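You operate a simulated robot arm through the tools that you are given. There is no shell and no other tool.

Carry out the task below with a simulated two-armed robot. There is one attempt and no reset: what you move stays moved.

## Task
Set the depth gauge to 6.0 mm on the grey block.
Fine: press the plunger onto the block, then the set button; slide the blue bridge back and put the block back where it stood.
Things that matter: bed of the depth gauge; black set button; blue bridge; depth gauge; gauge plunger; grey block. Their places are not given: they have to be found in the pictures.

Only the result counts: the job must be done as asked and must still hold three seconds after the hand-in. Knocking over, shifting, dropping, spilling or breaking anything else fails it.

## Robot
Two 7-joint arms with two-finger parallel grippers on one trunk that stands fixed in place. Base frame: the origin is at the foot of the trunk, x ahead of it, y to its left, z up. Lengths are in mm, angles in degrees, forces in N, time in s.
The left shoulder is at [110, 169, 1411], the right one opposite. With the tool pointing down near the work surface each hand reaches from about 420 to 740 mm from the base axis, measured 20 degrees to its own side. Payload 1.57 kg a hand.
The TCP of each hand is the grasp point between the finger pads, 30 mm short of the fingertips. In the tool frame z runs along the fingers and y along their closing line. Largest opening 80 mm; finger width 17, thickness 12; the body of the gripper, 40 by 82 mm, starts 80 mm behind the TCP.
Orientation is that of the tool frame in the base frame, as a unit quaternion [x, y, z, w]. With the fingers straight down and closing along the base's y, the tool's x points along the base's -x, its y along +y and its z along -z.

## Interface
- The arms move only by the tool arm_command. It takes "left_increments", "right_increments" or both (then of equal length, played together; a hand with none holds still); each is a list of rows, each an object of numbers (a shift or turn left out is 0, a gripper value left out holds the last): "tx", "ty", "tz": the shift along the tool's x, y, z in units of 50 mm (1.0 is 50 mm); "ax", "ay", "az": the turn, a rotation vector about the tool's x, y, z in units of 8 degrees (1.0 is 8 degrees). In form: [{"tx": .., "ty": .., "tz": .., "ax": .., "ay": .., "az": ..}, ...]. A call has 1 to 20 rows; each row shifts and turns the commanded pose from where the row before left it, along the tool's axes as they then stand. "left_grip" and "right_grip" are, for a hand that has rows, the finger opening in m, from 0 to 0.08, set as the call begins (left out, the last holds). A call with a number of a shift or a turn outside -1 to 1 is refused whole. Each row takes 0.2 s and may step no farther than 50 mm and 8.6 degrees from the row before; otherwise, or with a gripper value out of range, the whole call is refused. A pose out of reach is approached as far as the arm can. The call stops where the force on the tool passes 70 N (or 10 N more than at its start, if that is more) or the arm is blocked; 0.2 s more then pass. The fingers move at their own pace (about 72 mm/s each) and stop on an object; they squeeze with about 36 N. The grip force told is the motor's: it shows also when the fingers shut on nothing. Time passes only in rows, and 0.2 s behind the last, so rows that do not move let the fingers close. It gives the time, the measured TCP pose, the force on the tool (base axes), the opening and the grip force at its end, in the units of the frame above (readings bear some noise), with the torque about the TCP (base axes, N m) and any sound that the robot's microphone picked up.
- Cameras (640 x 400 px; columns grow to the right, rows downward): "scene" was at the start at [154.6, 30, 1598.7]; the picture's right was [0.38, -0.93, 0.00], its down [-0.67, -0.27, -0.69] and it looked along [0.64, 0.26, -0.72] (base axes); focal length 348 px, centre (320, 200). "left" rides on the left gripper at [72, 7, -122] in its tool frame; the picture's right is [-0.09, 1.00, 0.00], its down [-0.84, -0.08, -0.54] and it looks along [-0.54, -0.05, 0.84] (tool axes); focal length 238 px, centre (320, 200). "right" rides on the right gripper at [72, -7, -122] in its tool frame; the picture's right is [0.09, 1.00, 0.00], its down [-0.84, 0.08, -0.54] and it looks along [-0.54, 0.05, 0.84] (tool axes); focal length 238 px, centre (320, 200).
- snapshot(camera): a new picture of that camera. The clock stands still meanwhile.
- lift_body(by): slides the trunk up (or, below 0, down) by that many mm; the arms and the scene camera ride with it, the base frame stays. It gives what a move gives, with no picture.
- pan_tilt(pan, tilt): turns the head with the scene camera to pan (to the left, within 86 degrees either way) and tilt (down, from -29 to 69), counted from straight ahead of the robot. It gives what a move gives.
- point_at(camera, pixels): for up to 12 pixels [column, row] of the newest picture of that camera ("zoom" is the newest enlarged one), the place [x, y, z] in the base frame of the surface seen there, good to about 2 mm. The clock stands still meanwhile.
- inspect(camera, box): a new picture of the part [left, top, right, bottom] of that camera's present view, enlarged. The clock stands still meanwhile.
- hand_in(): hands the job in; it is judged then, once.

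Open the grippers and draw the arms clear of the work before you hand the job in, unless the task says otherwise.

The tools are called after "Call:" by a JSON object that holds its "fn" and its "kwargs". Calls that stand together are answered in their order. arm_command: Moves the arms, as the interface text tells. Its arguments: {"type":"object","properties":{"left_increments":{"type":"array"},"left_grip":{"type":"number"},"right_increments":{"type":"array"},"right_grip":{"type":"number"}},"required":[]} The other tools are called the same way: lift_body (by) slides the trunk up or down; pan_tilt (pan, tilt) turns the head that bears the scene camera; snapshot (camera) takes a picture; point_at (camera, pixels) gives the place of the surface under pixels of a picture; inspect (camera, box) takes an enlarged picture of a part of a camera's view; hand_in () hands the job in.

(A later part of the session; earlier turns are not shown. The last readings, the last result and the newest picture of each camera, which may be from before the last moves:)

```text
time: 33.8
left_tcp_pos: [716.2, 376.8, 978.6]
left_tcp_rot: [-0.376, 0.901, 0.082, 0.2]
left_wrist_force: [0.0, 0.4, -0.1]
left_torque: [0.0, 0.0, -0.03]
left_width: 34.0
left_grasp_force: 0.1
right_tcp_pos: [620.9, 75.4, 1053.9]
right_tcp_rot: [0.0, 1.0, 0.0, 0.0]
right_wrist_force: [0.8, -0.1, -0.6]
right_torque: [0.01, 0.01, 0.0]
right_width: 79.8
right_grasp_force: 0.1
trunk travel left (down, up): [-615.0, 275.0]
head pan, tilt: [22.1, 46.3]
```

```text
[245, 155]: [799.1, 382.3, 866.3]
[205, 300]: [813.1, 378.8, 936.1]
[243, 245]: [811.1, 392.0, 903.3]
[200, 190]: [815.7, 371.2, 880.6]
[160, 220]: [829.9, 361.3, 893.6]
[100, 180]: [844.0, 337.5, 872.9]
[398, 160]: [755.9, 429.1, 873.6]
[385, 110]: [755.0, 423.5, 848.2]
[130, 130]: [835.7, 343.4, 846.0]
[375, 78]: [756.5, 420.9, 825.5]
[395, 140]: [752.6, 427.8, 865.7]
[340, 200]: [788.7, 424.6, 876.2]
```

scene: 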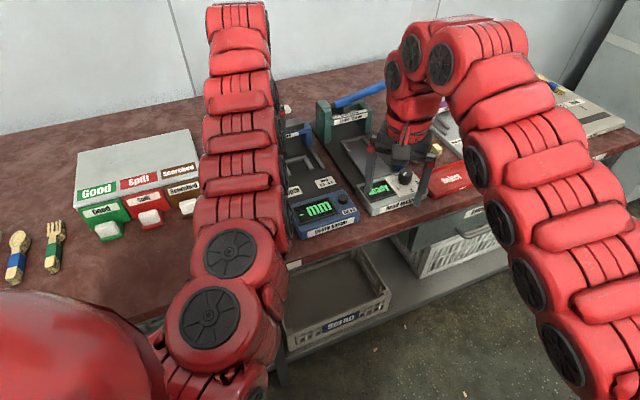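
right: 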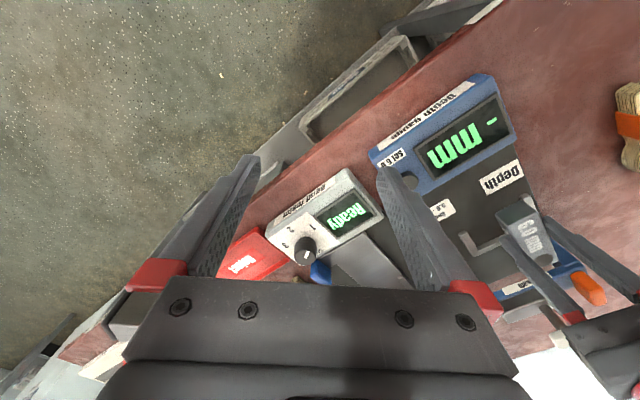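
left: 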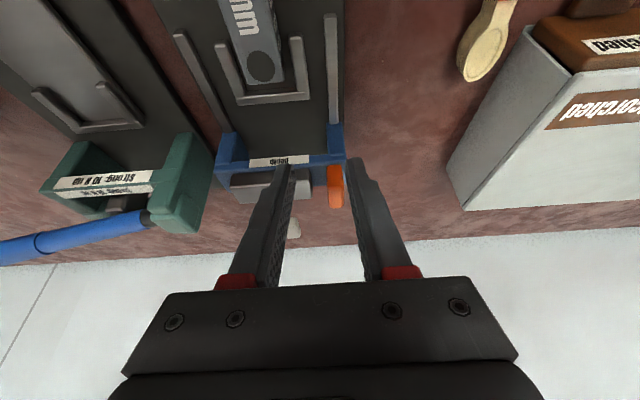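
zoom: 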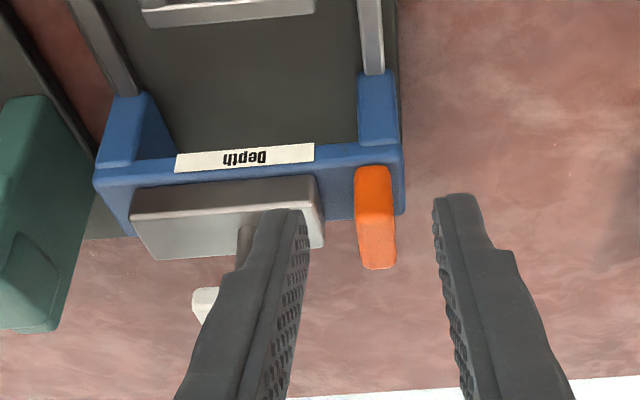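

Tab: t −252…−239, s 835…866, top z≈905; carriage left edge is 19 mm away with top z≈893; plunger at s≈849, t≈−300. I move above the tab with a 26 mm opening.

Call:
{"fn": "arm_command", "kwargs": {"left_grip": 0.026, "left_increments": [{"tx": -0.512, "tz": 0.46, "ty": -0.034}, {"tx": -0.512, "tz": 0.46}, {}]}}

Call:
{"fn": "inspect", "kwargs": {"camera": "left", "box": [200, 80, 400, 240]}}

```text
time: 34.6
left_tcp_pos: [766.1, 423.7, 958.4]
left_tcp_rot: [-0.376, 0.901, 0.083, 0.201]
left_wrist_force: [1.1, 0.0, -0.2]
left_torque: [-0.03, 0.01, 0.0]
left_width: 26.0
left_grasp_force: 0.0
right_tcp_pos: [619.8, 74.2, 1054.6]
right_tcp_rot: [-0.001, 1.0, 0.0, 0.0]
right_wrist_force: [-0.3, 0.8, 1.1]
right_torque: [-0.01, -0.02, 0.02]
right_width: 80.1
right_grasp_force: 0.1
trunk travel left (down, up): [-615.0, 275.0]
head pan, tilt: [22.1, 46.3]
```

```text
2.50 times, centred on (300, 160) of left
```

zoom: 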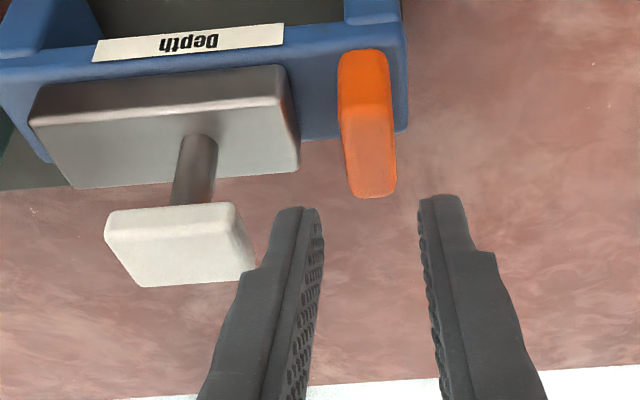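

Reached. This view shows knob, stem and tab clearly; I measure them.

Call:
{"fn": "point_at", "kwargs": {"camera": "zoom", "pixels": [[345, 90], [385, 90], [372, 185], [352, 185], [392, 185], [285, 110], [180, 215], [180, 245], [110, 215], [235, 215], [250, 265], [195, 150]]}}

```text
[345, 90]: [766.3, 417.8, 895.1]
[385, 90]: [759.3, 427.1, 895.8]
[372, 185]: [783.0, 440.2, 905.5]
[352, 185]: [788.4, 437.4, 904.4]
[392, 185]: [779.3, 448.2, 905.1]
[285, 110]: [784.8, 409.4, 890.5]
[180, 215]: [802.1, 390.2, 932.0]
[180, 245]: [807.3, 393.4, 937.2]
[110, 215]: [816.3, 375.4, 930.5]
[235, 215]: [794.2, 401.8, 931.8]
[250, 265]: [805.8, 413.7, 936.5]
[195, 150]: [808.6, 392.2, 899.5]
```

Tab centre is t≈−245.7; TCP is at t≈−246.8. I descend onto the tab so that the tips come to z≈895.

Call:
{"fn": "arm_command", "kwargs": {"left_increments": [{"tx": 0.117, "tz": 0.213, "ty": 0.02}, {"tx": 0.117, "tz": 0.213}, {"tx": 0.117, "tz": 0.213}, {}]}}

Call:
{"fn": "snapshot", "kwargs": {"camera": "left"}}

```text
time: 35.6
left_tcp_pos: [763.3, 423.7, 922.6]
left_tcp_rot: [-0.377, 0.901, 0.082, 0.2]
left_wrist_force: [0.5, -1.2, 0.4]
left_torque: [0.03, -0.01, -0.01]
left_width: 25.8
left_grasp_force: 0.1
right_tcp_pos: [621.1, 75.8, 1053.6]
right_tcp_rot: [0.0, 1.0, 0.0, 0.0]
right_wrist_force: [-0.7, 0.0, 0.8]
right_torque: [0.02, 0.02, 0.04]
right_width: 79.8
right_grasp_force: 0.1
trunk travel left (down, up): [-615.0, 275.0]
head pan, tilt: [22.1, 46.3]
```

```text
taken
```

left: 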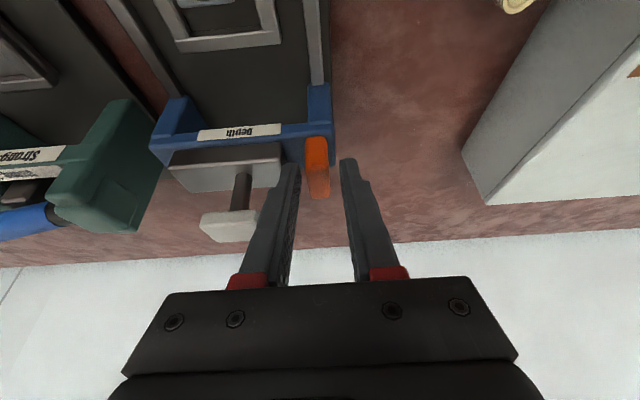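

The tab lies between the fingertips. I close on it.

Call:
{"fn": "arm_command", "kwargs": {"left_grip": 0.005, "left_increments": [{}, {}, {}]}}

```text
time: 36.4
left_tcp_pos: [763.4, 422.3, 920.6]
left_tcp_rot: [-0.376, 0.901, 0.082, 0.2]
left_wrist_force: [3.4, -3.0, -0.2]
left_torque: [0.08, -0.08, -0.53]
left_width: 15.7
left_grasp_force: 31.1
right_tcp_pos: [620.3, 75.0, 1053.3]
right_tcp_rot: [0.0, 1.0, 0.0, 0.0]
right_wrist_force: [0.6, 0.5, 0.6]
right_torque: [-0.04, 0.04, 0.01]
right_width: 79.9
right_grasp_force: 0.1
trunk travel left (down, up): [-615.0, 275.0]
head pan, tilt: [22.1, 46.3]
```

Gripped at 15.7 mm. I pull the bridge 10 mm forward along the gauge axis and watch the forces.

Call:
{"fn": "arm_command", "kwargs": {"left_increments": [{"tx": 0.0906, "tz": -0.0423}, {"tx": 0.0906, "tz": -0.0423}, {}]}}

Call:
{"fn": "snapshot", "kwargs": {"camera": "left"}}

```text
time: 37.2
left_tcp_pos: [756.0, 415.0, 921.8]
left_tcp_rot: [-0.376, 0.901, 0.082, 0.2]
left_wrist_force: [4.1, -4.5, -1.5]
left_torque: [-0.32, 0.18, -0.41]
left_width: 16.0
left_grasp_force: 31.3
right_tcp_pos: [621.3, 76.0, 1052.8]
right_tcp_rot: [0.0, 1.0, 0.0, 0.0]
right_wrist_force: [-0.4, 0.0, -0.7]
right_torque: [-0.04, -0.03, 0.02]
right_width: 80.1
right_grasp_force: 0.0
trunk travel left (down, up): [-615.0, 275.0]
head pan, tilt: [22.1, 46.3]
```

```text
taken
```

left: 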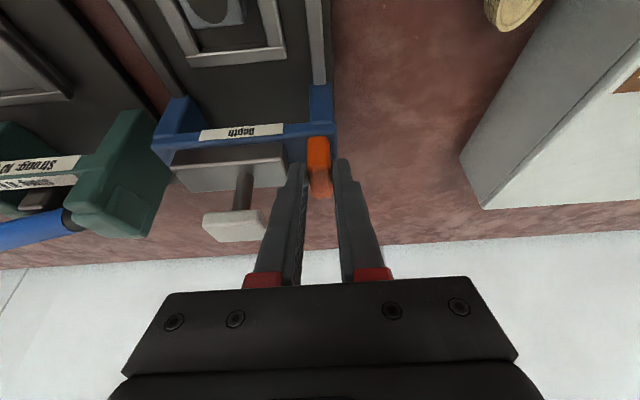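

The bridge follows the hand. I pull another 50 mm.

Call:
{"fn": "arm_command", "kwargs": {"left_increments": [{"tx": 0.1812, "tz": -0.0846}, {"tx": 0.1812, "tz": -0.0846}, {"tx": 0.1812, "tz": -0.0846}, {"tx": 0.1812, "tz": -0.0846}, {"tx": 0.1812, "tz": -0.0846}, {}]}}

Call:
{"fn": "snapshot", "kwargs": {"camera": "left"}}

Call:
{"fn": "snapshot", "kwargs": {"camera": "right"}}

```text
time: 38.6
left_tcp_pos: [721.8, 379.7, 922.4]
left_tcp_rot: [-0.376, 0.901, 0.082, 0.201]
left_wrist_force: [6.0, -3.3, 1.1]
left_torque: [-0.04, -0.1, -0.51]
left_width: 15.4
left_grasp_force: 31.3
right_tcp_pos: [620.2, 74.6, 1053.2]
right_tcp_rot: [0.0, 1.0, 0.0, 0.0]
right_wrist_force: [-0.1, 0.7, -0.6]
right_torque: [0.03, 0.04, -0.03]
right_width: 80.1
right_grasp_force: 0.1
trunk travel left (down, up): [-615.0, 275.0]
head pan, tilt: [22.1, 46.3]
```

```text
taken
```

left: 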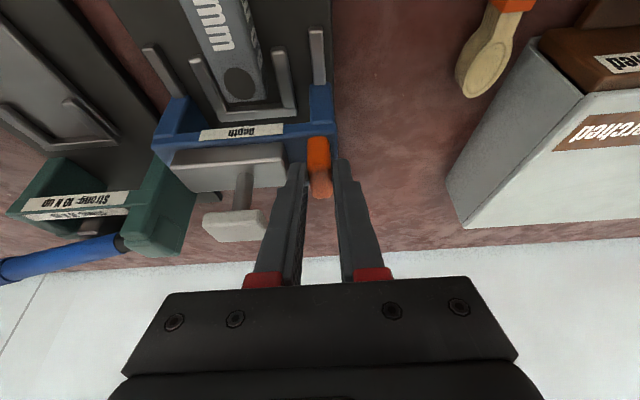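

```text
taken
```

right: 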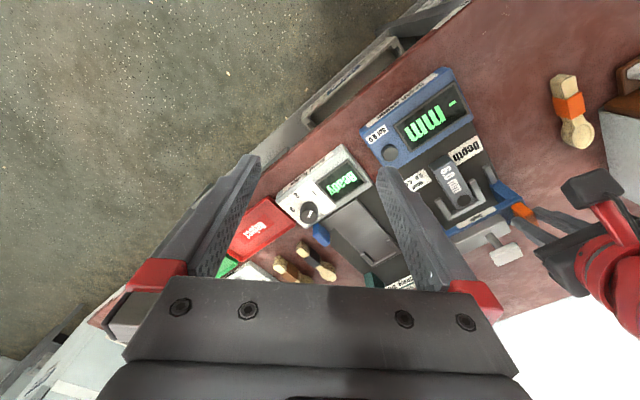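

The bridge follows smoothly. Another 20 mm in small steps.

Call:
{"fn": "arm_command", "kwargs": {"left_increments": [{"tx": 0.0906, "tz": -0.0423}, {"tx": 0.0906, "tz": -0.0423}, {"tx": 0.0906, "tz": -0.0423}, {"tx": 0.0906, "tz": -0.0423}, {}]}}

Call:
{"fn": "inspect", "kwargs": {"camera": "left", "box": [120, 40, 380, 260]}}

```text
time: 39.8
left_tcp_pos: [705.8, 365.5, 922.3]
left_tcp_rot: [-0.376, 0.901, 0.081, 0.201]
left_wrist_force: [3.5, -3.0, 1.7]
left_torque: [0.01, -0.12, -0.53]
left_width: 15.9
left_grasp_force: 31.9
right_tcp_pos: [621.3, 75.5, 1053.6]
right_tcp_rot: [0.0, 1.0, 0.0, 0.0]
right_wrist_force: [0.3, 0.0, 0.0]
right_torque: [0.01, 0.0, 0.0]
right_width: 79.7
right_grasp_force: 0.0
trunk travel left (down, up): [-615.0, 275.0]
head pan, tilt: [22.1, 46.3]
```

```text
1.82 times, centred on (250, 150) of left
```

zoom: 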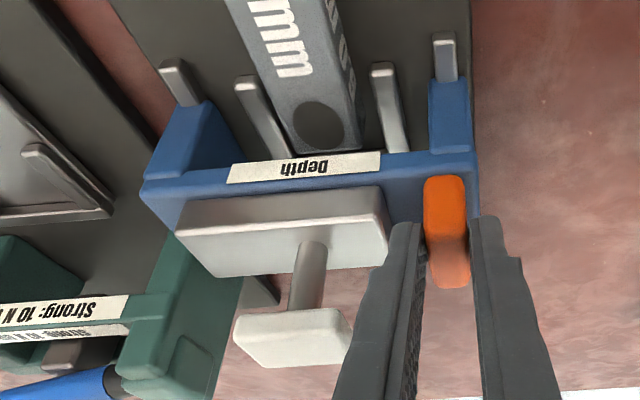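

Moved 81 mm: plunger at s≈770, ~16 mm of rail left ahead of the legs, dot at s≈755. I pull on in 3–4 mm steps toward the dot.

Call:
{"fn": "arm_command", "kwargs": {"left_increments": [{"tx": 0.0725, "tz": -0.0338}, {"tx": 0.0725, "tz": -0.0338}, {"tx": 0.0725, "tz": -0.0338}, {}]}}

Call:
{"fn": "inspect", "kwargs": {"camera": "left", "box": [120, 40, 380, 260]}}

```text
time: 40.8
left_tcp_pos: [698.0, 357.0, 921.1]
left_tcp_rot: [-0.377, 0.901, 0.082, 0.2]
left_wrist_force: [4.4, -2.6, 2.5]
left_torque: [-0.42, 0.34, -0.56]
left_width: 15.8
left_grasp_force: 31.6
right_tcp_pos: [620.1, 74.4, 1053.1]
right_tcp_rot: [0.0, 1.0, 0.0, 0.0]
right_wrist_force: [-0.1, -0.5, -0.4]
right_torque: [0.0, 0.04, -0.01]
right_width: 80.1
right_grasp_force: 0.1
trunk travel left (down, up): [-615.0, 275.0]
head pan, tilt: [22.1, 46.3]
```

```text
1.82 times, centred on (250, 150) of left
```

zoom: 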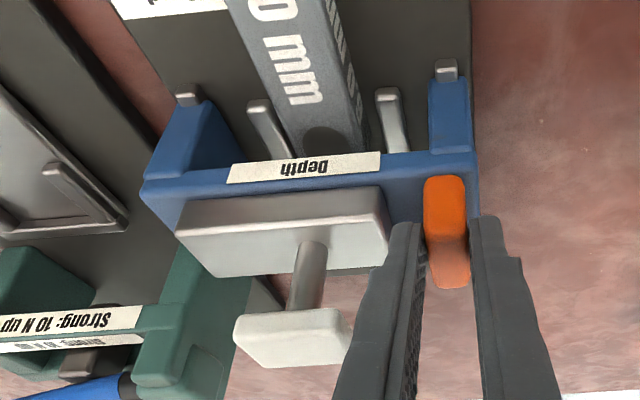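

Plunger now at s≈758.6; 4 mm more puts it on the dot.

Call:
{"fn": "arm_command", "kwargs": {"left_increments": [{"tx": 0.036, "tz": -0.017}, {"tx": 0.036, "tz": -0.017}, {}]}}

Call:
{"fn": "inspect", "kwargs": {"camera": "right", "box": [360, 60, 560, 270]}}

```text
time: 41.6
left_tcp_pos: [696.3, 357.1, 921.9]
left_tcp_rot: [-0.377, 0.9, 0.082, 0.202]
left_wrist_force: [28.2, 11.0, 9.8]
left_torque: [0.61, -0.66, -0.54]
left_width: 16.0
left_grasp_force: 30.9
right_tcp_pos: [622.7, 76.3, 1052.6]
right_tcp_rot: [0.0, 1.0, -0.001, -0.001]
right_wrist_force: [0.4, -0.2, -0.2]
right_torque: [-0.03, -0.01, -0.01]
right_width: 79.6
right_grasp_force: 0.1
trunk travel left (down, up): [-615.0, 275.0]
head pan, tilt: [22.1, 46.3]
```

```text
1.90 times, centred on (460, 165) of right
```

zoom: 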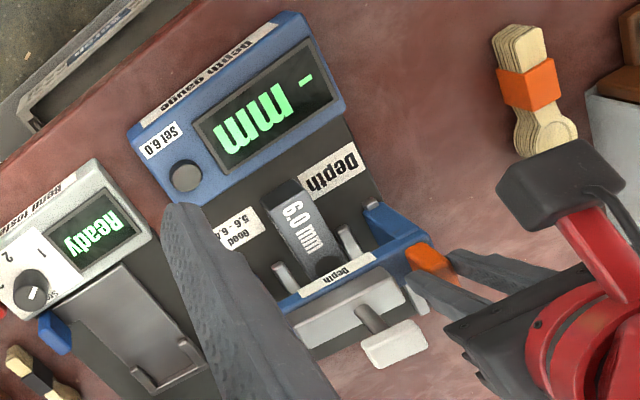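

The bridge has met its forward stop (28 N). Plunger is at s≈757, on the dot (755). I relax the pull, release the tab and back straight up.

Call:
{"fn": "arm_command", "kwargs": {"left_increments": [{"tx": -0.027, "tz": 0.0127}, {}]}}

Call:
{"fn": "arm_command", "kwargs": {"left_grip": 0.026, "left_increments": [{}, {}, {"tx": -0.169, "tz": -0.3624}, {"tx": -0.169, "tz": -0.3624}, {"tx": -0.169, "tz": -0.3624}, {}]}}

Call:
{"fn": "inspect", "kwargs": {"camera": "left", "box": [120, 20, 420, 260]}}

```text
time: 42.2
left_tcp_pos: [697.2, 355.9, 922.0]
left_tcp_rot: [-0.377, 0.901, 0.083, 0.2]
left_wrist_force: [26.3, 10.6, 15.4]
left_torque: [0.49, -0.62, -0.57]
left_width: 16.0
left_grasp_force: 31.3
right_tcp_pos: [621.6, 76.8, 1052.2]
right_tcp_rot: [0.0, 1.0, 0.0, -0.001]
right_wrist_force: [-0.3, 0.1, -0.2]
right_torque: [0.0, 0.02, -0.01]
right_width: 80.1
right_grasp_force: 0.1
trunk travel left (down, up): [-615.0, 275.0]
head pan, tilt: [22.1, 46.3]
```

```text
time: 43.6
left_tcp_pos: [694.9, 354.9, 982.0]
left_tcp_rot: [-0.376, 0.901, 0.082, 0.2]
left_wrist_force: [0.6, -1.6, -0.3]
left_torque: [0.02, -0.01, 0.0]
left_width: 26.1
left_grasp_force: 0.0
right_tcp_pos: [620.7, 77.0, 1053.0]
right_tcp_rot: [0.0, 1.0, 0.0, 0.001]
right_wrist_force: [-0.3, 0.0, -0.1]
right_torque: [-0.01, 0.0, -0.03]
right_width: 80.0
right_grasp_force: 0.2
trunk travel left (down, up): [-615.0, 275.0]
head pan, tilt: [22.1, 46.3]
```

```text
1.67 times, centred on (270, 140) of left
```

zoom: 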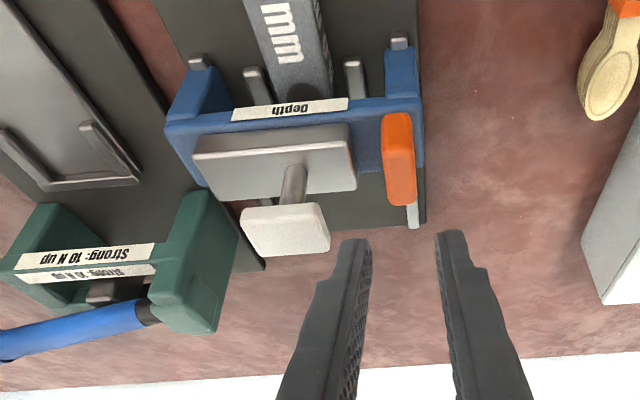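

I measure the knob and tab in this view before pressing.

Call:
{"fn": "point_at", "kwargs": {"camera": "zoom", "pixels": [[245, 215], [318, 208], [328, 240], [262, 248], [288, 230], [295, 180], [400, 190], [225, 160], [350, 160], [316, 85], [390, 130], [290, 220]]}}

```text
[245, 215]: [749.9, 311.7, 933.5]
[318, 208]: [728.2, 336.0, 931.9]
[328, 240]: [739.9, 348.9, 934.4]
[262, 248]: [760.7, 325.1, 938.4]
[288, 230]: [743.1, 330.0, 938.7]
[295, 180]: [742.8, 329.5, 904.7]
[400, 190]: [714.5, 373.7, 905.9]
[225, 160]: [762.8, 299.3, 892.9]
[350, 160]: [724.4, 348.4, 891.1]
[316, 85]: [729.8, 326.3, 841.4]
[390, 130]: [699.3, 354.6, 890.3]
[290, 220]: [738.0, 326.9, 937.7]
```

Knob centre ≈(744.7, 330.4), top z≈938. I close the fingers, reduce the tilt to 12° and move over the knob, staying ~13 mm above it.

Call:
{"fn": "arm_command", "kwargs": {"left_grip": 0.0, "left_increments": [{"ay": 1}, {"ay": 0.625}, {"ty": -0.53, "tx": -0.147, "tz": 0.031}, {"ty": -0.53, "tx": -0.147, "tz": 0.031}, {}]}}

Call:
{"fn": "snapshot", "kwargs": {"camera": "left"}}

Call:
{"fn": "inspect", "kwargs": {"camera": "right", "box": [360, 60, 560, 270]}}

```text
time: 44.8
left_tcp_pos: [744.3, 328.4, 983.2]
left_tcp_rot: [-0.384, 0.918, 0.039, 0.097]
left_wrist_force: [0.3, -0.1, 0.0]
left_torque: [-0.01, 0.0, 0.01]
left_width: 0.0
left_grasp_force: 21.8
right_tcp_pos: [619.7, 75.6, 1053.2]
right_tcp_rot: [-0.001, 1.0, 0.0, 0.0]
right_wrist_force: [0.0, 0.6, 0.3]
right_torque: [0.01, -0.02, 0.01]
right_width: 79.9
right_grasp_force: 0.0
trunk travel left (down, up): [-615.0, 275.0]
head pan, tilt: [22.1, 46.3]
```

```text
taken
```

left: 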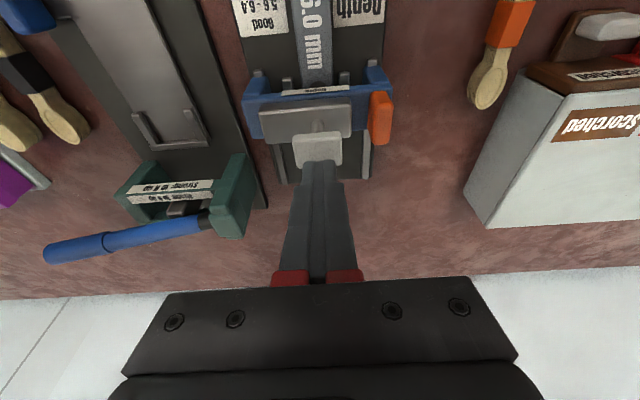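

```text
1.90 times, centred on (460, 165) of right
```

zoom: 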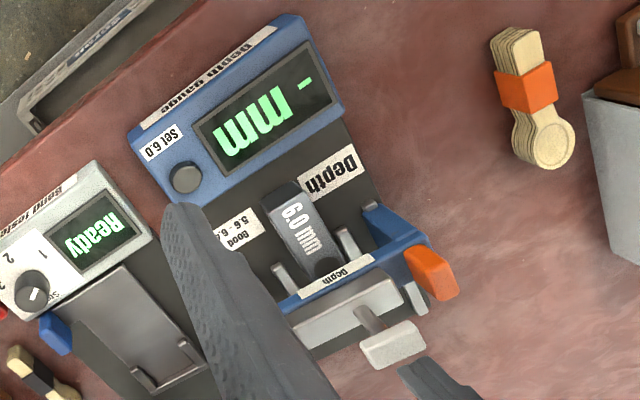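

Fingers are above the knob, slightly behind centre. I descend 12 mm to just above first contact.

Call:
{"fn": "arm_command", "kwargs": {"left_increments": [{"tx": 0.025, "tz": 0.117}, {"tx": 0.025, "tz": 0.117}, {}]}}

Call:
{"fn": "inspect", "kwargs": {"camera": "right", "box": [360, 60, 560, 270]}}

```text
time: 45.6
left_tcp_pos: [744.4, 328.4, 970.8]
left_tcp_rot: [-0.384, 0.918, 0.039, 0.097]
left_wrist_force: [0.1, 0.5, 0.2]
left_torque: [0.02, 0.02, 0.01]
left_width: 0.1
left_grasp_force: 21.1
right_tcp_pos: [620.0, 75.7, 1054.0]
right_tcp_rot: [0.0, 1.0, -0.001, -0.001]
right_wrist_force: [0.3, -0.5, 0.1]
right_torque: [0.03, 0.03, -0.05]
right_width: 79.9
right_grasp_force: 0.0
trunk travel left (down, up): [-615.0, 275.0]
head pan, tilt: [22.1, 46.3]
```

```text
1.90 times, centred on (460, 165) of right
```

zoom: 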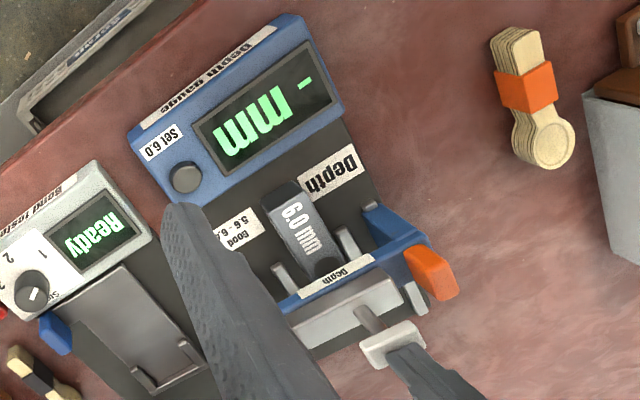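

Tips sit right above the knob. I press down in 1.5 mm steps.

Call:
{"fn": "arm_command", "kwargs": {"left_increments": [{"tx": 0.0062, "tz": 0.0293}, {"tx": 0.0062, "tz": 0.0293}, {"tx": 0.0062, "tz": 0.0293}, {"tx": 0.0062, "tz": 0.0293}, {}]}}

Call:
{"fn": "inspect", "kwargs": {"camera": "right", "box": [360, 60, 560, 270]}}

```text
time: 46.8
left_tcp_pos: [744.9, 328.2, 964.3]
left_tcp_rot: [-0.384, 0.918, 0.039, 0.096]
left_wrist_force: [0.2, -0.9, 1.5]
left_torque: [0.01, -0.05, 0.03]
left_width: 0.0
left_grasp_force: 21.4
right_tcp_pos: [621.4, 75.8, 1053.3]
right_tcp_rot: [0.0, 1.0, 0.0, 0.0]
right_wrist_force: [0.1, 0.2, 0.0]
right_torque: [0.01, -0.02, 0.01]
right_width: 80.3
right_grasp_force: 0.0
trunk travel left (down, up): [-615.0, 275.0]
head pan, tilt: [22.1, 46.3]
```

```text
1.90 times, centred on (460, 165) of right
```

zoom: 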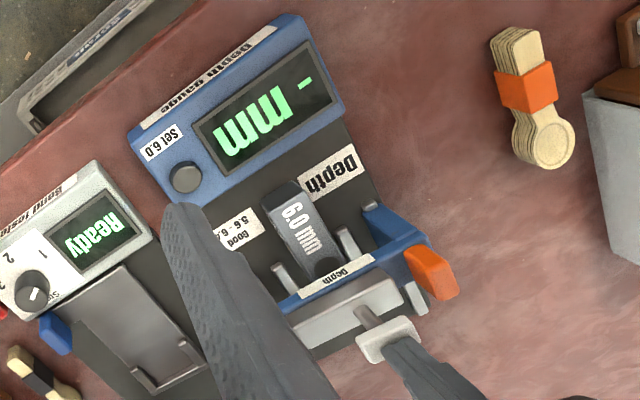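

Force about 1.5 N; the knob seems to move down on a light spring. I continue in 2 mm steps.

Call:
{"fn": "arm_command", "kwargs": {"left_increments": [{"tx": 0.0083, "tz": 0.0391}, {"tx": 0.0083, "tz": 0.0391}, {"tx": 0.0083, "tz": 0.0391}, {}]}}

Call:
{"fn": "inspect", "kwargs": {"camera": "right", "box": [360, 60, 560, 270]}}

```text
time: 47.8
left_tcp_pos: [745.4, 330.4, 958.5]
left_tcp_rot: [-0.384, 0.917, 0.039, 0.097]
left_wrist_force: [-0.5, 0.8, 2.0]
left_torque: [-0.03, 0.07, 0.03]
left_width: 0.4
left_grasp_force: 21.1
right_tcp_pos: [620.3, 75.9, 1054.6]
right_tcp_rot: [-0.001, 1.0, 0.0, 0.0]
right_wrist_force: [0.3, -0.2, -0.4]
right_torque: [-0.01, 0.0, 0.03]
right_width: 80.0
right_grasp_force: 0.0
trunk travel left (down, up): [-615.0, 275.0]
head pan, tilt: [22.1, 46.3]
```

```text
1.90 times, centred on (460, 165) of right
```

zoom: 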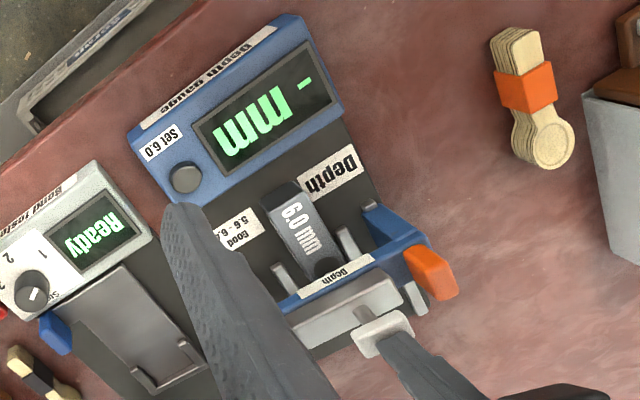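

The stem is shortening (plunger going down), force 2 N. I continue downward.

Call:
{"fn": "arm_command", "kwargs": {"left_increments": [{"tx": 0.0083, "tz": 0.0391}, {"tx": 0.0083, "tz": 0.0391}, {"tx": 0.0083, "tz": 0.0391}, {"tx": 0.0083, "tz": 0.0391}, {}]}}

Call:
{"fn": "inspect", "kwargs": {"camera": "right", "box": [360, 60, 560, 270]}}

```text
time: 49.0
left_tcp_pos: [744.9, 329.7, 954.9]
left_tcp_rot: [-0.384, 0.917, 0.038, 0.103]
left_wrist_force: [12.5, 5.7, 39.9]
left_torque: [0.19, -0.3, 0.08]
left_width: 0.1
left_grasp_force: 21.1
right_tcp_pos: [618.8, 74.8, 1055.7]
right_tcp_rot: [0.0, 1.0, 0.002, 0.002]
right_wrist_force: [0.1, -0.3, 0.4]
right_torque: [0.04, 0.02, -0.02]
right_width: 80.3
right_grasp_force: 0.1
trunk travel left (down, up): [-615.0, 275.0]
head pan, tilt: [22.1, 46.3]
```

```text
1.90 times, centred on (460, 165) of right
```

zoom: 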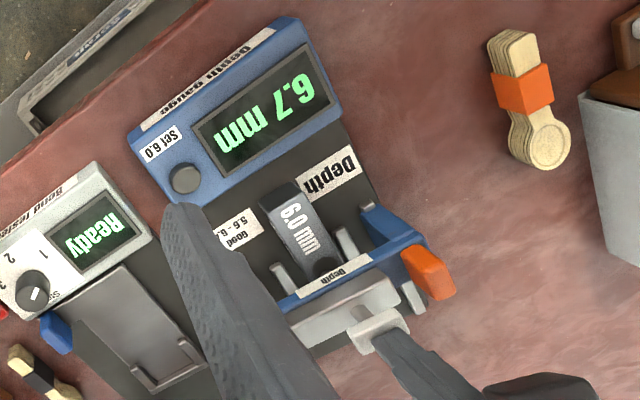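

The display reads 6.7 mm with 40 N on the plunger. I ease back 2.2 mm in command to lower the force and check the display stays.

Call:
{"fn": "arm_command", "kwargs": {"left_increments": [{"tx": -0.0091, "tz": -0.043}, {}]}}

Call:
{"fn": "inspect", "kwargs": {"camera": "right", "box": [360, 60, 560, 270]}}

```text
time: 49.6
left_tcp_pos: [743.4, 329.9, 956.3]
left_tcp_rot: [-0.384, 0.917, 0.039, 0.099]
left_wrist_force: [17.7, 6.6, 38.3]
left_torque: [0.17, -0.47, -0.03]
left_width: 0.0
left_grasp_force: 21.5
right_tcp_pos: [618.4, 75.0, 1055.8]
right_tcp_rot: [0.0, 1.0, 0.0, 0.001]
right_wrist_force: [-0.1, 0.5, -0.4]
right_torque: [0.01, 0.01, -0.02]
right_width: 80.3
right_grasp_force: 0.1
trunk travel left (down, up): [-615.0, 275.0]
head pan, tilt: [22.1, 46.3]
```

```text
1.90 times, centred on (460, 165) of right
```

zoom: 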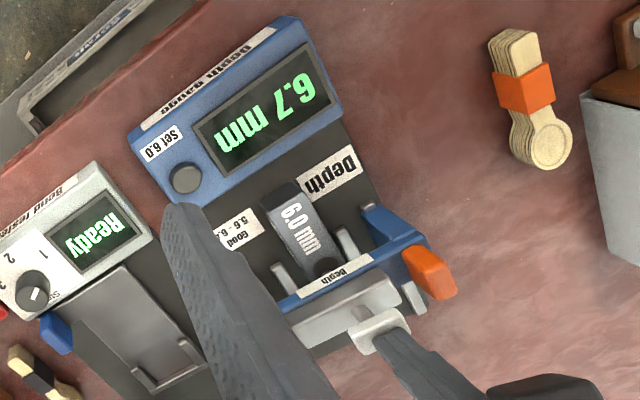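

Force still 38 N; I ease another 1.5 mm.

Call:
{"fn": "arm_command", "kwargs": {"left_increments": [{"tx": -0.0062, "tz": -0.0293}, {}, {}]}}

```text
time: 50.4
left_tcp_pos: [742.4, 328.4, 955.7]
left_tcp_rot: [-0.383, 0.918, 0.039, 0.098]
left_wrist_force: [13.9, 5.7, 33.4]
left_torque: [0.14, -0.36, 0.03]
left_width: 0.1
left_grasp_force: 21.1
right_tcp_pos: [617.9, 75.7, 1055.8]
right_tcp_rot: [0.0, 1.0, -0.001, 0.001]
right_wrist_force: [-0.6, 0.4, -0.5]
right_torque: [-0.02, 0.0, -0.01]
right_width: 80.1
right_grasp_force: 0.2
trunk travel left (down, up): [-615.0, 275.0]
head pan, tilt: [22.1, 46.3]
```

Call:
{"fn": "arm_command", "kwargs": {"left_increments": [{"tx": -0.0062, "tz": -0.0293}, {}, {}]}}

Call:
{"fn": "snapshot", "kwargs": {"camera": "right"}}

```text
time: 51.2
left_tcp_pos: [741.9, 329.0, 955.9]
left_tcp_rot: [-0.384, 0.918, 0.038, 0.097]
left_wrist_force: [7.1, 4.2, 23.9]
left_torque: [0.09, -0.17, 0.05]
left_width: 0.1
left_grasp_force: 21.1
right_tcp_pos: [618.5, 76.4, 1054.8]
right_tcp_rot: [0.0, 1.0, 0.0, 0.001]
right_wrist_force: [0.9, 0.0, 0.7]
right_torque: [-0.03, 0.01, 0.01]
right_width: 80.2
right_grasp_force: 0.1
trunk travel left (down, up): [-615.0, 275.0]
head pan, tilt: [22.1, 46.3]
```

```text
taken
```

right: 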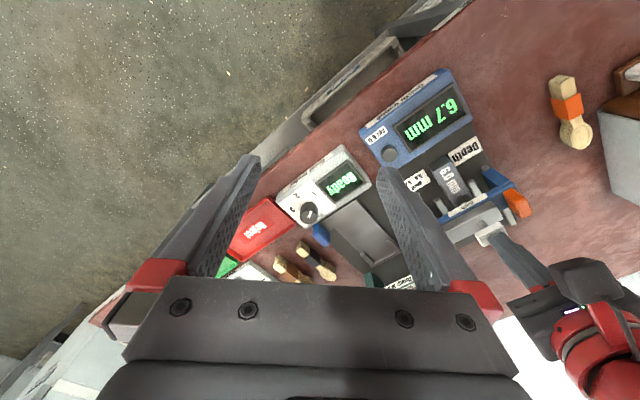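

24 N and still 6.7 mm: a good hold. With the left hand holding still, I locate the set button precisely for the right hand.

Call:
{"fn": "inspect", "kwargs": {"camera": "right", "box": [350, 90, 470, 200]}}

```text
3.64 times, centred on (410, 145) of right
```

zoom: 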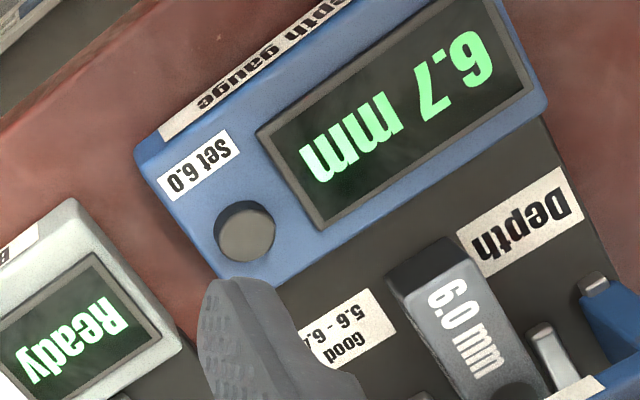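

Call:
{"fn": "point_at", "kwargs": {"camera": "zoom", "pixels": [[243, 235], [230, 240], [255, 225], [245, 255], [243, 210], [230, 265], [270, 270], [195, 150], [440, 250], [455, 380], [400, 340], [90, 230]]}}

```text
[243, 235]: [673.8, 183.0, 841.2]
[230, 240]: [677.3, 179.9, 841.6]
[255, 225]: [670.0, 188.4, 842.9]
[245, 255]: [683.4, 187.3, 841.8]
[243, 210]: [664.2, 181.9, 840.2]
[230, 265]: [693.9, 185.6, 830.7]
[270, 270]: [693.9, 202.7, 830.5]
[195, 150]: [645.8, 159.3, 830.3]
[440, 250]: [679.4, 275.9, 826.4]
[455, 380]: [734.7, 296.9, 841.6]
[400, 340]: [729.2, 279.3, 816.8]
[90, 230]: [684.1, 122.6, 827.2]
```

Button centre ≈(674, 184), top z≈842. It needs a tilted right hand for reach; I close the right fingers, yaw it 32°, lower it, then tilt it 30° forward while moving to about (650,150,963), the left hand holding.

Call:
{"fn": "arm_command", "kwargs": {"right_grip": 0.0, "right_increments": [{"az": -1, "tz": 0.46}, {"az": -1, "tz": 0.46}, {"az": -1, "tz": 0.46}, {"az": -1, "tz": 0.46}, {"ay": -1, "tx": -0.332, "ty": 0.23}, {"ay": -1, "tx": -0.328, "tz": 0.046, "ty": 0.23}, {"ay": -1, "tx": -0.32, "tz": 0.092, "ty": 0.23}, {"ay": -0.75, "tx": -0.304, "tz": 0.136, "ty": 0.23}, {}]}}

Call:
{"fn": "snapshot", "kwargs": {"camera": "right"}}

Call:
{"fn": "snapshot", "kwargs": {"camera": "scene"}}

```text
time: 53.2
left_tcp_pos: [742.7, 328.4, 956.8]
left_tcp_rot: [-0.383, 0.918, 0.038, 0.097]
left_wrist_force: [-3.7, 0.6, 11.4]
left_torque: [0.0, 0.15, -0.02]
left_width: 0.0
left_grasp_force: 21.2
right_tcp_pos: [651.4, 155.5, 968.1]
right_tcp_rot: [-0.266, 0.928, 0.07, 0.25]
right_wrist_force: [0.7, 0.2, 0.3]
right_torque: [0.0, -0.03, 0.0]
right_width: 0.1
right_grasp_force: 21.0
right hand out of reach, approached as far as the arm can: row 6
trunk travel left (down, up): [-615.0, 275.0]
head pan, tilt: [22.1, 46.3]
```

```text
taken
```

right: 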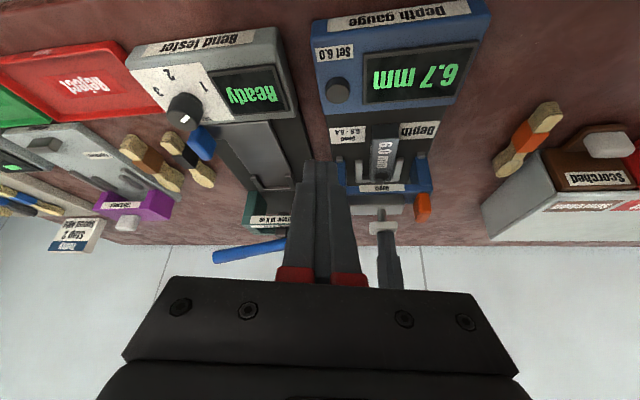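

```text
taken
```

scene: 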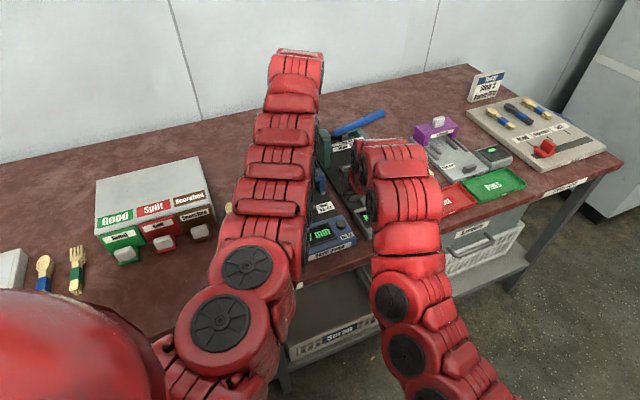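

Left hold is 11 N, reading 6.7 mm. Right hand tilt is 30°; I move it to ~16 mm above the button.

Call:
{"fn": "arm_command", "kwargs": {"right_increments": [{"tx": 0.11, "tz": 0.553, "ty": 0.087}, {"tx": 0.11, "tz": 0.553, "ty": 0.087}, {"tx": 0.11, "tz": 0.553, "ty": 0.087}, {}]}}

Call:
{"fn": "inspect", "kwargs": {"camera": "right", "box": [240, 60, 480, 260]}}

```text
time: 54.2
left_tcp_pos: [742.9, 328.9, 955.8]
left_tcp_rot: [-0.383, 0.917, 0.039, 0.098]
left_wrist_force: [-2.9, 0.4, 11.1]
left_torque: [-0.01, 0.12, -0.01]
left_width: 0.0
left_grasp_force: 21.2
right_tcp_pos: [667.3, 181.8, 886.2]
right_tcp_rot: [-0.267, 0.928, 0.071, 0.249]
right_wrist_force: [-1.1, 1.4, 0.6]
right_torque: [0.03, 0.03, 0.02]
right_width: 0.0
right_grasp_force: 20.8
trunk travel left (down, up): [-615.0, 275.0]
head pan, tilt: [22.1, 46.3]
```

```text
2.00 times, centred on (360, 160) of right
```

zoom: 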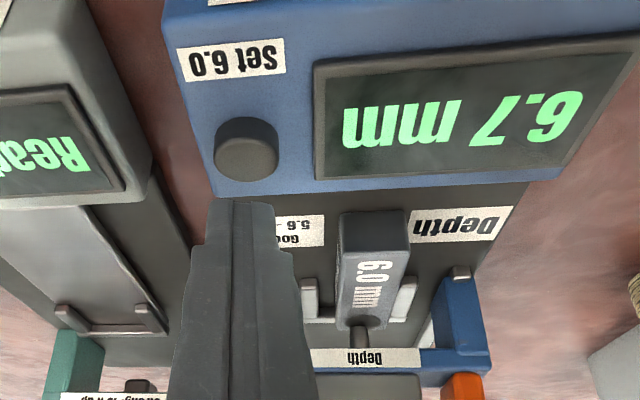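

Aligned laterally with the button. I lower 12 mm vertically and look again.

Call:
{"fn": "arm_command", "kwargs": {"right_increments": [{"tx": 0.0605, "tz": 0.1035}, {"tx": 0.0605, "tz": 0.1035}, {}]}}

Call:
{"fn": "inspect", "kwargs": {"camera": "right", "box": [240, 60, 480, 260]}}

```text
time: 55.0
left_tcp_pos: [741.9, 328.9, 956.4]
left_tcp_rot: [-0.384, 0.917, 0.039, 0.098]
left_wrist_force: [-1.0, 0.2, 10.8]
left_torque: [-0.03, 0.05, -0.01]
left_width: 0.0
left_grasp_force: 21.4
right_tcp_pos: [666.5, 180.1, 875.3]
right_tcp_rot: [-0.267, 0.928, 0.072, 0.25]
right_wrist_force: [0.2, 0.2, -0.1]
right_torque: [-0.05, 0.02, 0.02]
right_width: 0.2
right_grasp_force: 20.9
trunk travel left (down, up): [-615.0, 275.0]
head pan, tilt: [22.1, 46.3]
```

```text
2.00 times, centred on (360, 160) of right
```

zoom: 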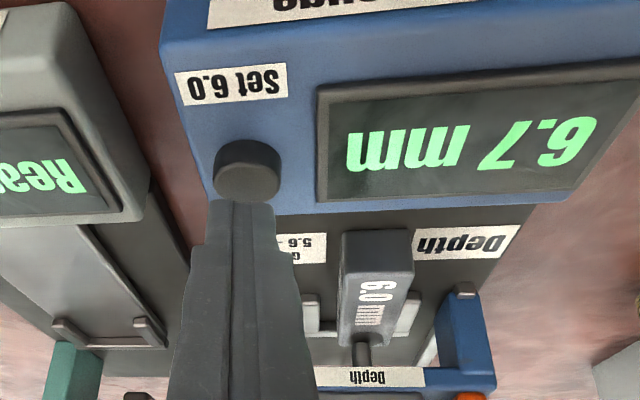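

The tip looks near the far edge of the button; I check its real position.

Call:
{"fn": "point_at", "kwargs": {"camera": "zoom", "pixels": [[225, 206], [255, 208], [240, 212], [245, 160], [245, 180], [232, 230]]}}

```text
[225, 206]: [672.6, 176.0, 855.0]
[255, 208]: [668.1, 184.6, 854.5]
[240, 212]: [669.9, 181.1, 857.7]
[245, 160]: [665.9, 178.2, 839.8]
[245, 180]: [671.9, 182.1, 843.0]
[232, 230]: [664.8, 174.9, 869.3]
```

The tip surface is at about (670–675, 181–184), right over the button. I press down in 1.5 mm steps.

Call:
{"fn": "arm_command", "kwargs": {"right_increments": [{"tx": 0.0151, "tz": 0.0259}, {"tx": 0.0151, "tz": 0.0259}, {"tx": 0.0151, "tz": 0.0259}, {}]}}

Call:
{"fn": "inspect", "kwargs": {"camera": "right", "box": [240, 60, 480, 260]}}

```text
time: 56.0
left_tcp_pos: [744.0, 328.0, 956.7]
left_tcp_rot: [-0.384, 0.917, 0.039, 0.098]
left_wrist_force: [-0.1, 0.6, 10.4]
left_torque: [0.01, 0.02, 0.01]
left_width: 0.0
left_grasp_force: 21.3
right_tcp_pos: [668.0, 182.0, 870.3]
right_tcp_rot: [-0.267, 0.928, 0.071, 0.249]
right_wrist_force: [0.0, -0.1, 0.5]
right_torque: [0.0, -0.01, -0.02]
right_width: 0.1
right_grasp_force: 21.0
trunk travel left (down, up): [-615.0, 275.0]
head pan, tilt: [22.1, 46.3]
```

```text
2.00 times, centred on (360, 160) of right
```

zoom: 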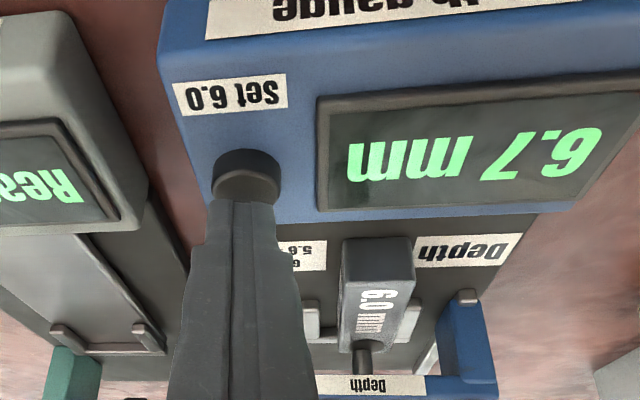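

No contact yet (0.5 N at z 870). Continue down in 1 mm steps.

Call:
{"fn": "arm_command", "kwargs": {"right_increments": [{"tx": 0.0101, "tz": 0.0173}, {"tx": 0.0101, "tz": 0.0173}, {"tx": 0.0101, "tz": 0.0173}, {}]}}

Call:
{"fn": "inspect", "kwargs": {"camera": "right", "box": [240, 60, 480, 260]}}

```text
time: 57.0
left_tcp_pos: [742.8, 329.0, 957.2]
left_tcp_rot: [-0.384, 0.917, 0.04, 0.098]
left_wrist_force: [0.3, 0.6, 10.6]
left_torque: [0.0, -0.02, -0.05]
left_width: 0.1
left_grasp_force: 21.0
right_tcp_pos: [667.6, 180.7, 867.6]
right_tcp_rot: [-0.267, 0.928, 0.071, 0.25]
right_wrist_force: [0.3, -0.6, 2.5]
right_torque: [-0.03, -0.04, -0.02]
right_width: 0.3
right_grasp_force: 21.2
trunk travel left (down, up): [-615.0, 275.0]
head pan, tilt: [22.1, 46.3]
heard: click
```

```text
2.00 times, centred on (360, 160) of right
```

zoom: 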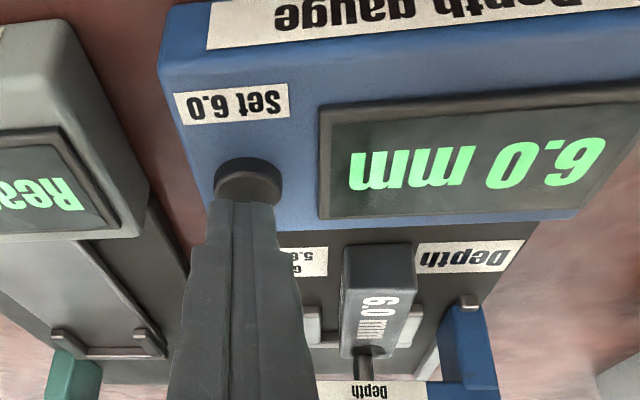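

A click was heard and the display reads 6.0 mm. I raise the right hand straight off the button and draw it back.

Call:
{"fn": "arm_command", "kwargs": {"right_increments": [{"tx": -0.05, "tz": -0.086}, {"tx": -0.15, "tz": -0.26}, {"tx": -0.3, "tz": -0.52}, {"tx": -0.3, "tz": -0.52}, {"tx": -0.3, "tz": -0.52, "ty": -0.3}, {"ty": -0.6}, {"ty": -0.6}, {"ty": -0.6}, {"ty": -0.6}, {}]}}

Call:
{"fn": "snapshot", "kwargs": {"camera": "right"}}

```text
time: 59.2
left_tcp_pos: [742.8, 329.2, 956.5]
left_tcp_rot: [-0.384, 0.917, 0.038, 0.098]
left_wrist_force: [1.0, 0.2, 11.4]
left_torque: [-0.02, 0.02, 0.09]
left_width: 0.1
left_grasp_force: 21.4
right_tcp_pos: [739.4, 64.4, 977.5]
right_tcp_rot: [-0.266, 0.928, 0.072, 0.25]
right_wrist_force: [0.6, 0.2, 0.2]
right_torque: [-0.03, 0.01, -0.01]
right_width: 0.0
right_grasp_force: 20.9
trunk travel left (down, up): [-615.0, 275.0]
head pan, tilt: [22.1, 46.3]
```

```text
taken
```

right: 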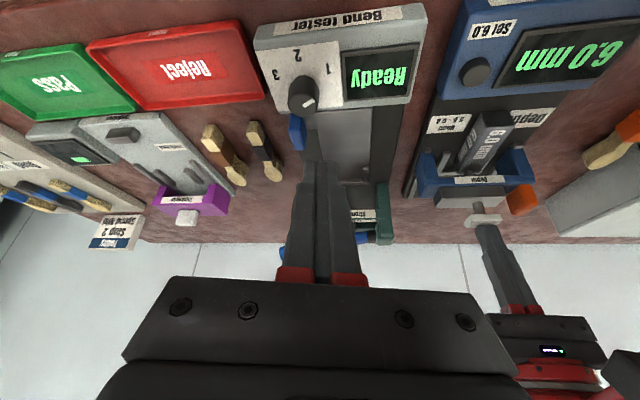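

Set done and right hand clear. Now I raise the left hand 45 mm off the plunger.

Call:
{"fn": "arm_command", "kwargs": {"left_increments": [{"tx": -0.03, "tz": -0.14}, {"tx": -0.08, "tz": -0.37}, {"tx": -0.08, "tz": -0.37}, {}]}}

Call:
{"fn": "inspect", "kwargs": {"camera": "right", "box": [400, 0, 640, 240]}}

```text
time: 60.2
left_tcp_pos: [743.5, 329.3, 999.2]
left_tcp_rot: [-0.384, 0.918, 0.039, 0.097]
left_wrist_force: [0.3, -0.2, -0.1]
left_torque: [0.0, -0.01, 0.01]
left_width: 0.0
left_grasp_force: 21.6
right_tcp_pos: [740.8, 65.9, 976.6]
right_tcp_rot: [-0.267, 0.928, 0.071, 0.248]
right_wrist_force: [-0.2, 0.5, 0.4]
right_torque: [0.0, -0.01, -0.03]
right_width: 0.0
right_grasp_force: 21.1
trunk travel left (down, up): [-615.0, 275.0]
head pan, tilt: [22.1, 46.3]
```

```text
1.67 times, centred on (520, 120) of right
```

zoom: 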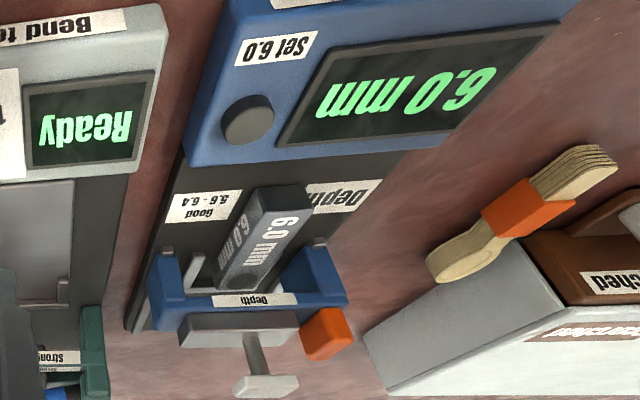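

The display keeps 6.0 mm and the plunger sprang up. Now I go back to the orange tab: 25° tilt, 26 mm opening, above the tab.

Call:
{"fn": "arm_command", "kwargs": {"left_grip": 0.026, "left_increments": [{"ay": -1}, {"ay": -0.625}, {"ty": 0.518, "tx": 0.124, "tz": -0.058}, {"ty": 0.518, "tx": 0.124, "tz": -0.058}, {"tx": 0.313, "tz": 0.67}, {}]}}

Call:
{"fn": "inspect", "kwargs": {"camera": "left", "box": [200, 60, 400, 220]}}

```text
time: 61.6
left_tcp_pos: [697.6, 354.8, 962.5]
left_tcp_rot: [-0.377, 0.901, 0.082, 0.201]
left_wrist_force: [0.3, -0.3, 0.8]
left_torque: [0.03, 0.0, 0.04]
left_width: 26.1
left_grasp_force: 0.0
right_tcp_pos: [742.2, 65.0, 977.6]
right_tcp_rot: [-0.267, 0.928, 0.071, 0.249]
right_wrist_force: [-0.8, -0.4, 1.1]
right_torque: [0.0, -0.03, 0.01]
right_width: 0.0
right_grasp_force: 21.0
trunk travel left (down, up): [-615.0, 275.0]
head pan, tilt: [22.1, 46.3]
```

```text
2.50 times, centred on (300, 140) of left
```

zoom: 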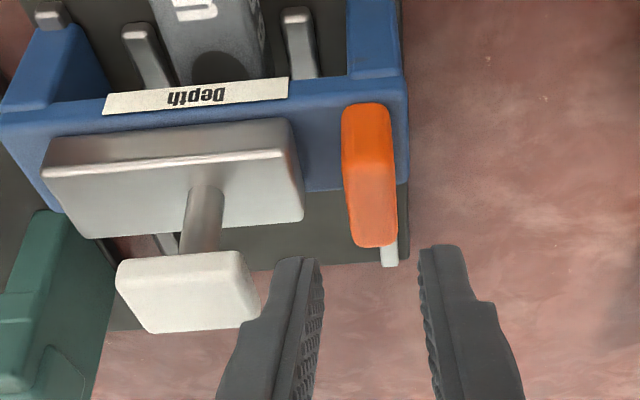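

Same picture as at the first grip. I descend 40 mm onto the tab and close.

Call:
{"fn": "arm_command", "kwargs": {"left_increments": [{"tx": 0.113, "tz": 0.2417, "ty": 0.02}, {"tx": 0.113, "tz": 0.2417}, {"tx": 0.113, "tz": 0.2417}, {}]}}

Call:
{"fn": "arm_command", "kwargs": {"left_grip": 0.005, "left_increments": [{}, {}, {}]}}

```text
time: 62.6
left_tcp_pos: [696.6, 357.6, 921.9]
left_tcp_rot: [-0.376, 0.901, 0.082, 0.2]
left_wrist_force: [-0.4, 0.6, 0.8]
left_torque: [0.02, 0.01, -0.01]
left_width: 26.0
left_grasp_force: 0.1
right_tcp_pos: [740.6, 65.0, 976.8]
right_tcp_rot: [-0.266, 0.929, 0.071, 0.249]
right_wrist_force: [-0.1, -0.6, 1.1]
right_torque: [0.03, -0.02, -0.01]
right_width: 0.2
right_grasp_force: 20.9
trunk travel left (down, up): [-615.0, 275.0]
head pan, tilt: [22.1, 46.3]
```

```text
time: 63.4
left_tcp_pos: [697.8, 356.1, 922.4]
left_tcp_rot: [-0.377, 0.901, 0.081, 0.2]
left_wrist_force: [1.5, -0.9, -0.6]
left_torque: [-0.07, 0.13, -0.46]
left_width: 15.9
left_grasp_force: 32.0
right_tcp_pos: [740.5, 64.9, 975.9]
right_tcp_rot: [-0.266, 0.929, 0.072, 0.248]
right_wrist_force: [-0.2, -0.4, 0.2]
right_torque: [0.01, 0.01, -0.02]
right_width: 0.0
right_grasp_force: 21.3
trunk travel left (down, up): [-615.0, 275.0]
head pan, tilt: [22.1, 46.3]
```

Gripped. I slide the bridge back 80 mm.

Call:
{"fn": "arm_command", "kwargs": {"left_increments": [{"tx": -0.1812, "tz": 0.0846}, {"tx": -0.1812, "tz": 0.0846}, {"tx": -0.1812, "tz": 0.0846}, {"tx": -0.1812, "tz": 0.0846}, {"tx": -0.1812, "tz": 0.0846}, {"tx": -0.1812, "tz": 0.0846}, {"tx": -0.1812, "tz": 0.0846}, {"tx": -0.1812, "tz": 0.0846}, {}]}}

Call:
{"fn": "snapshot", "kwargs": {"camera": "left"}}

```text
time: 65.4
left_tcp_pos: [753.3, 412.7, 923.7]
left_tcp_rot: [-0.376, 0.901, 0.082, 0.201]
left_wrist_force: [3.3, -2.8, -0.6]
left_torque: [-0.38, 0.59, -0.51]
left_width: 15.6
left_grasp_force: 31.1
right_tcp_pos: [742.0, 64.7, 976.9]
right_tcp_rot: [-0.267, 0.929, 0.071, 0.248]
right_wrist_force: [-1.2, -0.6, -1.1]
right_torque: [-0.02, -0.01, -0.01]
right_width: 0.1
right_grasp_force: 21.6
trunk travel left (down, up): [-615.0, 275.0]
head pan, tilt: [22.1, 46.3]
```

```text
taken
```

left: 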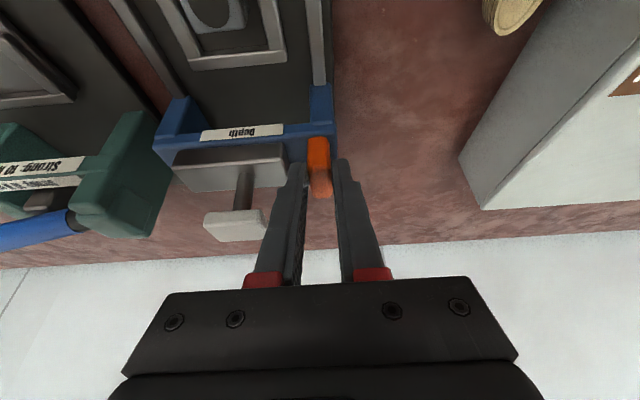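

About 14 mm remain to the original place; I push on in 3 mm steps watching for the back stop.

Call:
{"fn": "arm_command", "kwargs": {"left_increments": [{"tx": -0.0544, "tz": 0.0254}, {"tx": -0.0544, "tz": 0.0254}, {"tx": -0.0544, "tz": 0.0254}, {"tx": -0.0544, "tz": 0.0254}, {}]}}

```text
time: 66.6
left_tcp_pos: [761.5, 421.1, 923.7]
left_tcp_rot: [-0.376, 0.901, 0.082, 0.201]
left_wrist_force: [0.6, -4.4, 2.5]
left_torque: [-0.35, 0.31, -0.44]
left_width: 15.7
left_grasp_force: 31.3
right_tcp_pos: [741.6, 65.0, 976.1]
right_tcp_rot: [-0.266, 0.929, 0.071, 0.249]
right_wrist_force: [0.6, -0.3, 0.2]
right_torque: [-0.03, 0.04, -0.01]
right_width: 0.0
right_grasp_force: 21.1
trunk travel left (down, up): [-615.0, 275.0]
head pan, tilt: [22.1, 46.3]
```

Call:
{"fn": "arm_command", "kwargs": {"left_increments": [{"tx": -0.0362, "tz": 0.0169}, {"tx": -0.0181, "tz": 0.0085}, {}]}}

```text
time: 67.4
left_tcp_pos: [762.5, 420.7, 922.5]
left_tcp_rot: [-0.376, 0.901, 0.082, 0.198]
left_wrist_force: [-14.9, -15.6, -4.7]
left_torque: [-0.32, 0.22, -0.52]
left_width: 16.0
left_grasp_force: 31.4
right_tcp_pos: [740.7, 63.9, 977.3]
right_tcp_rot: [-0.266, 0.928, 0.072, 0.249]
right_wrist_force: [-0.2, -0.3, -0.5]
right_torque: [-0.03, -0.02, 0.0]
right_width: 0.0
right_grasp_force: 21.6
trunk travel left (down, up): [-615.0, 275.0]
head pan, tilt: [22.1, 46.3]
```

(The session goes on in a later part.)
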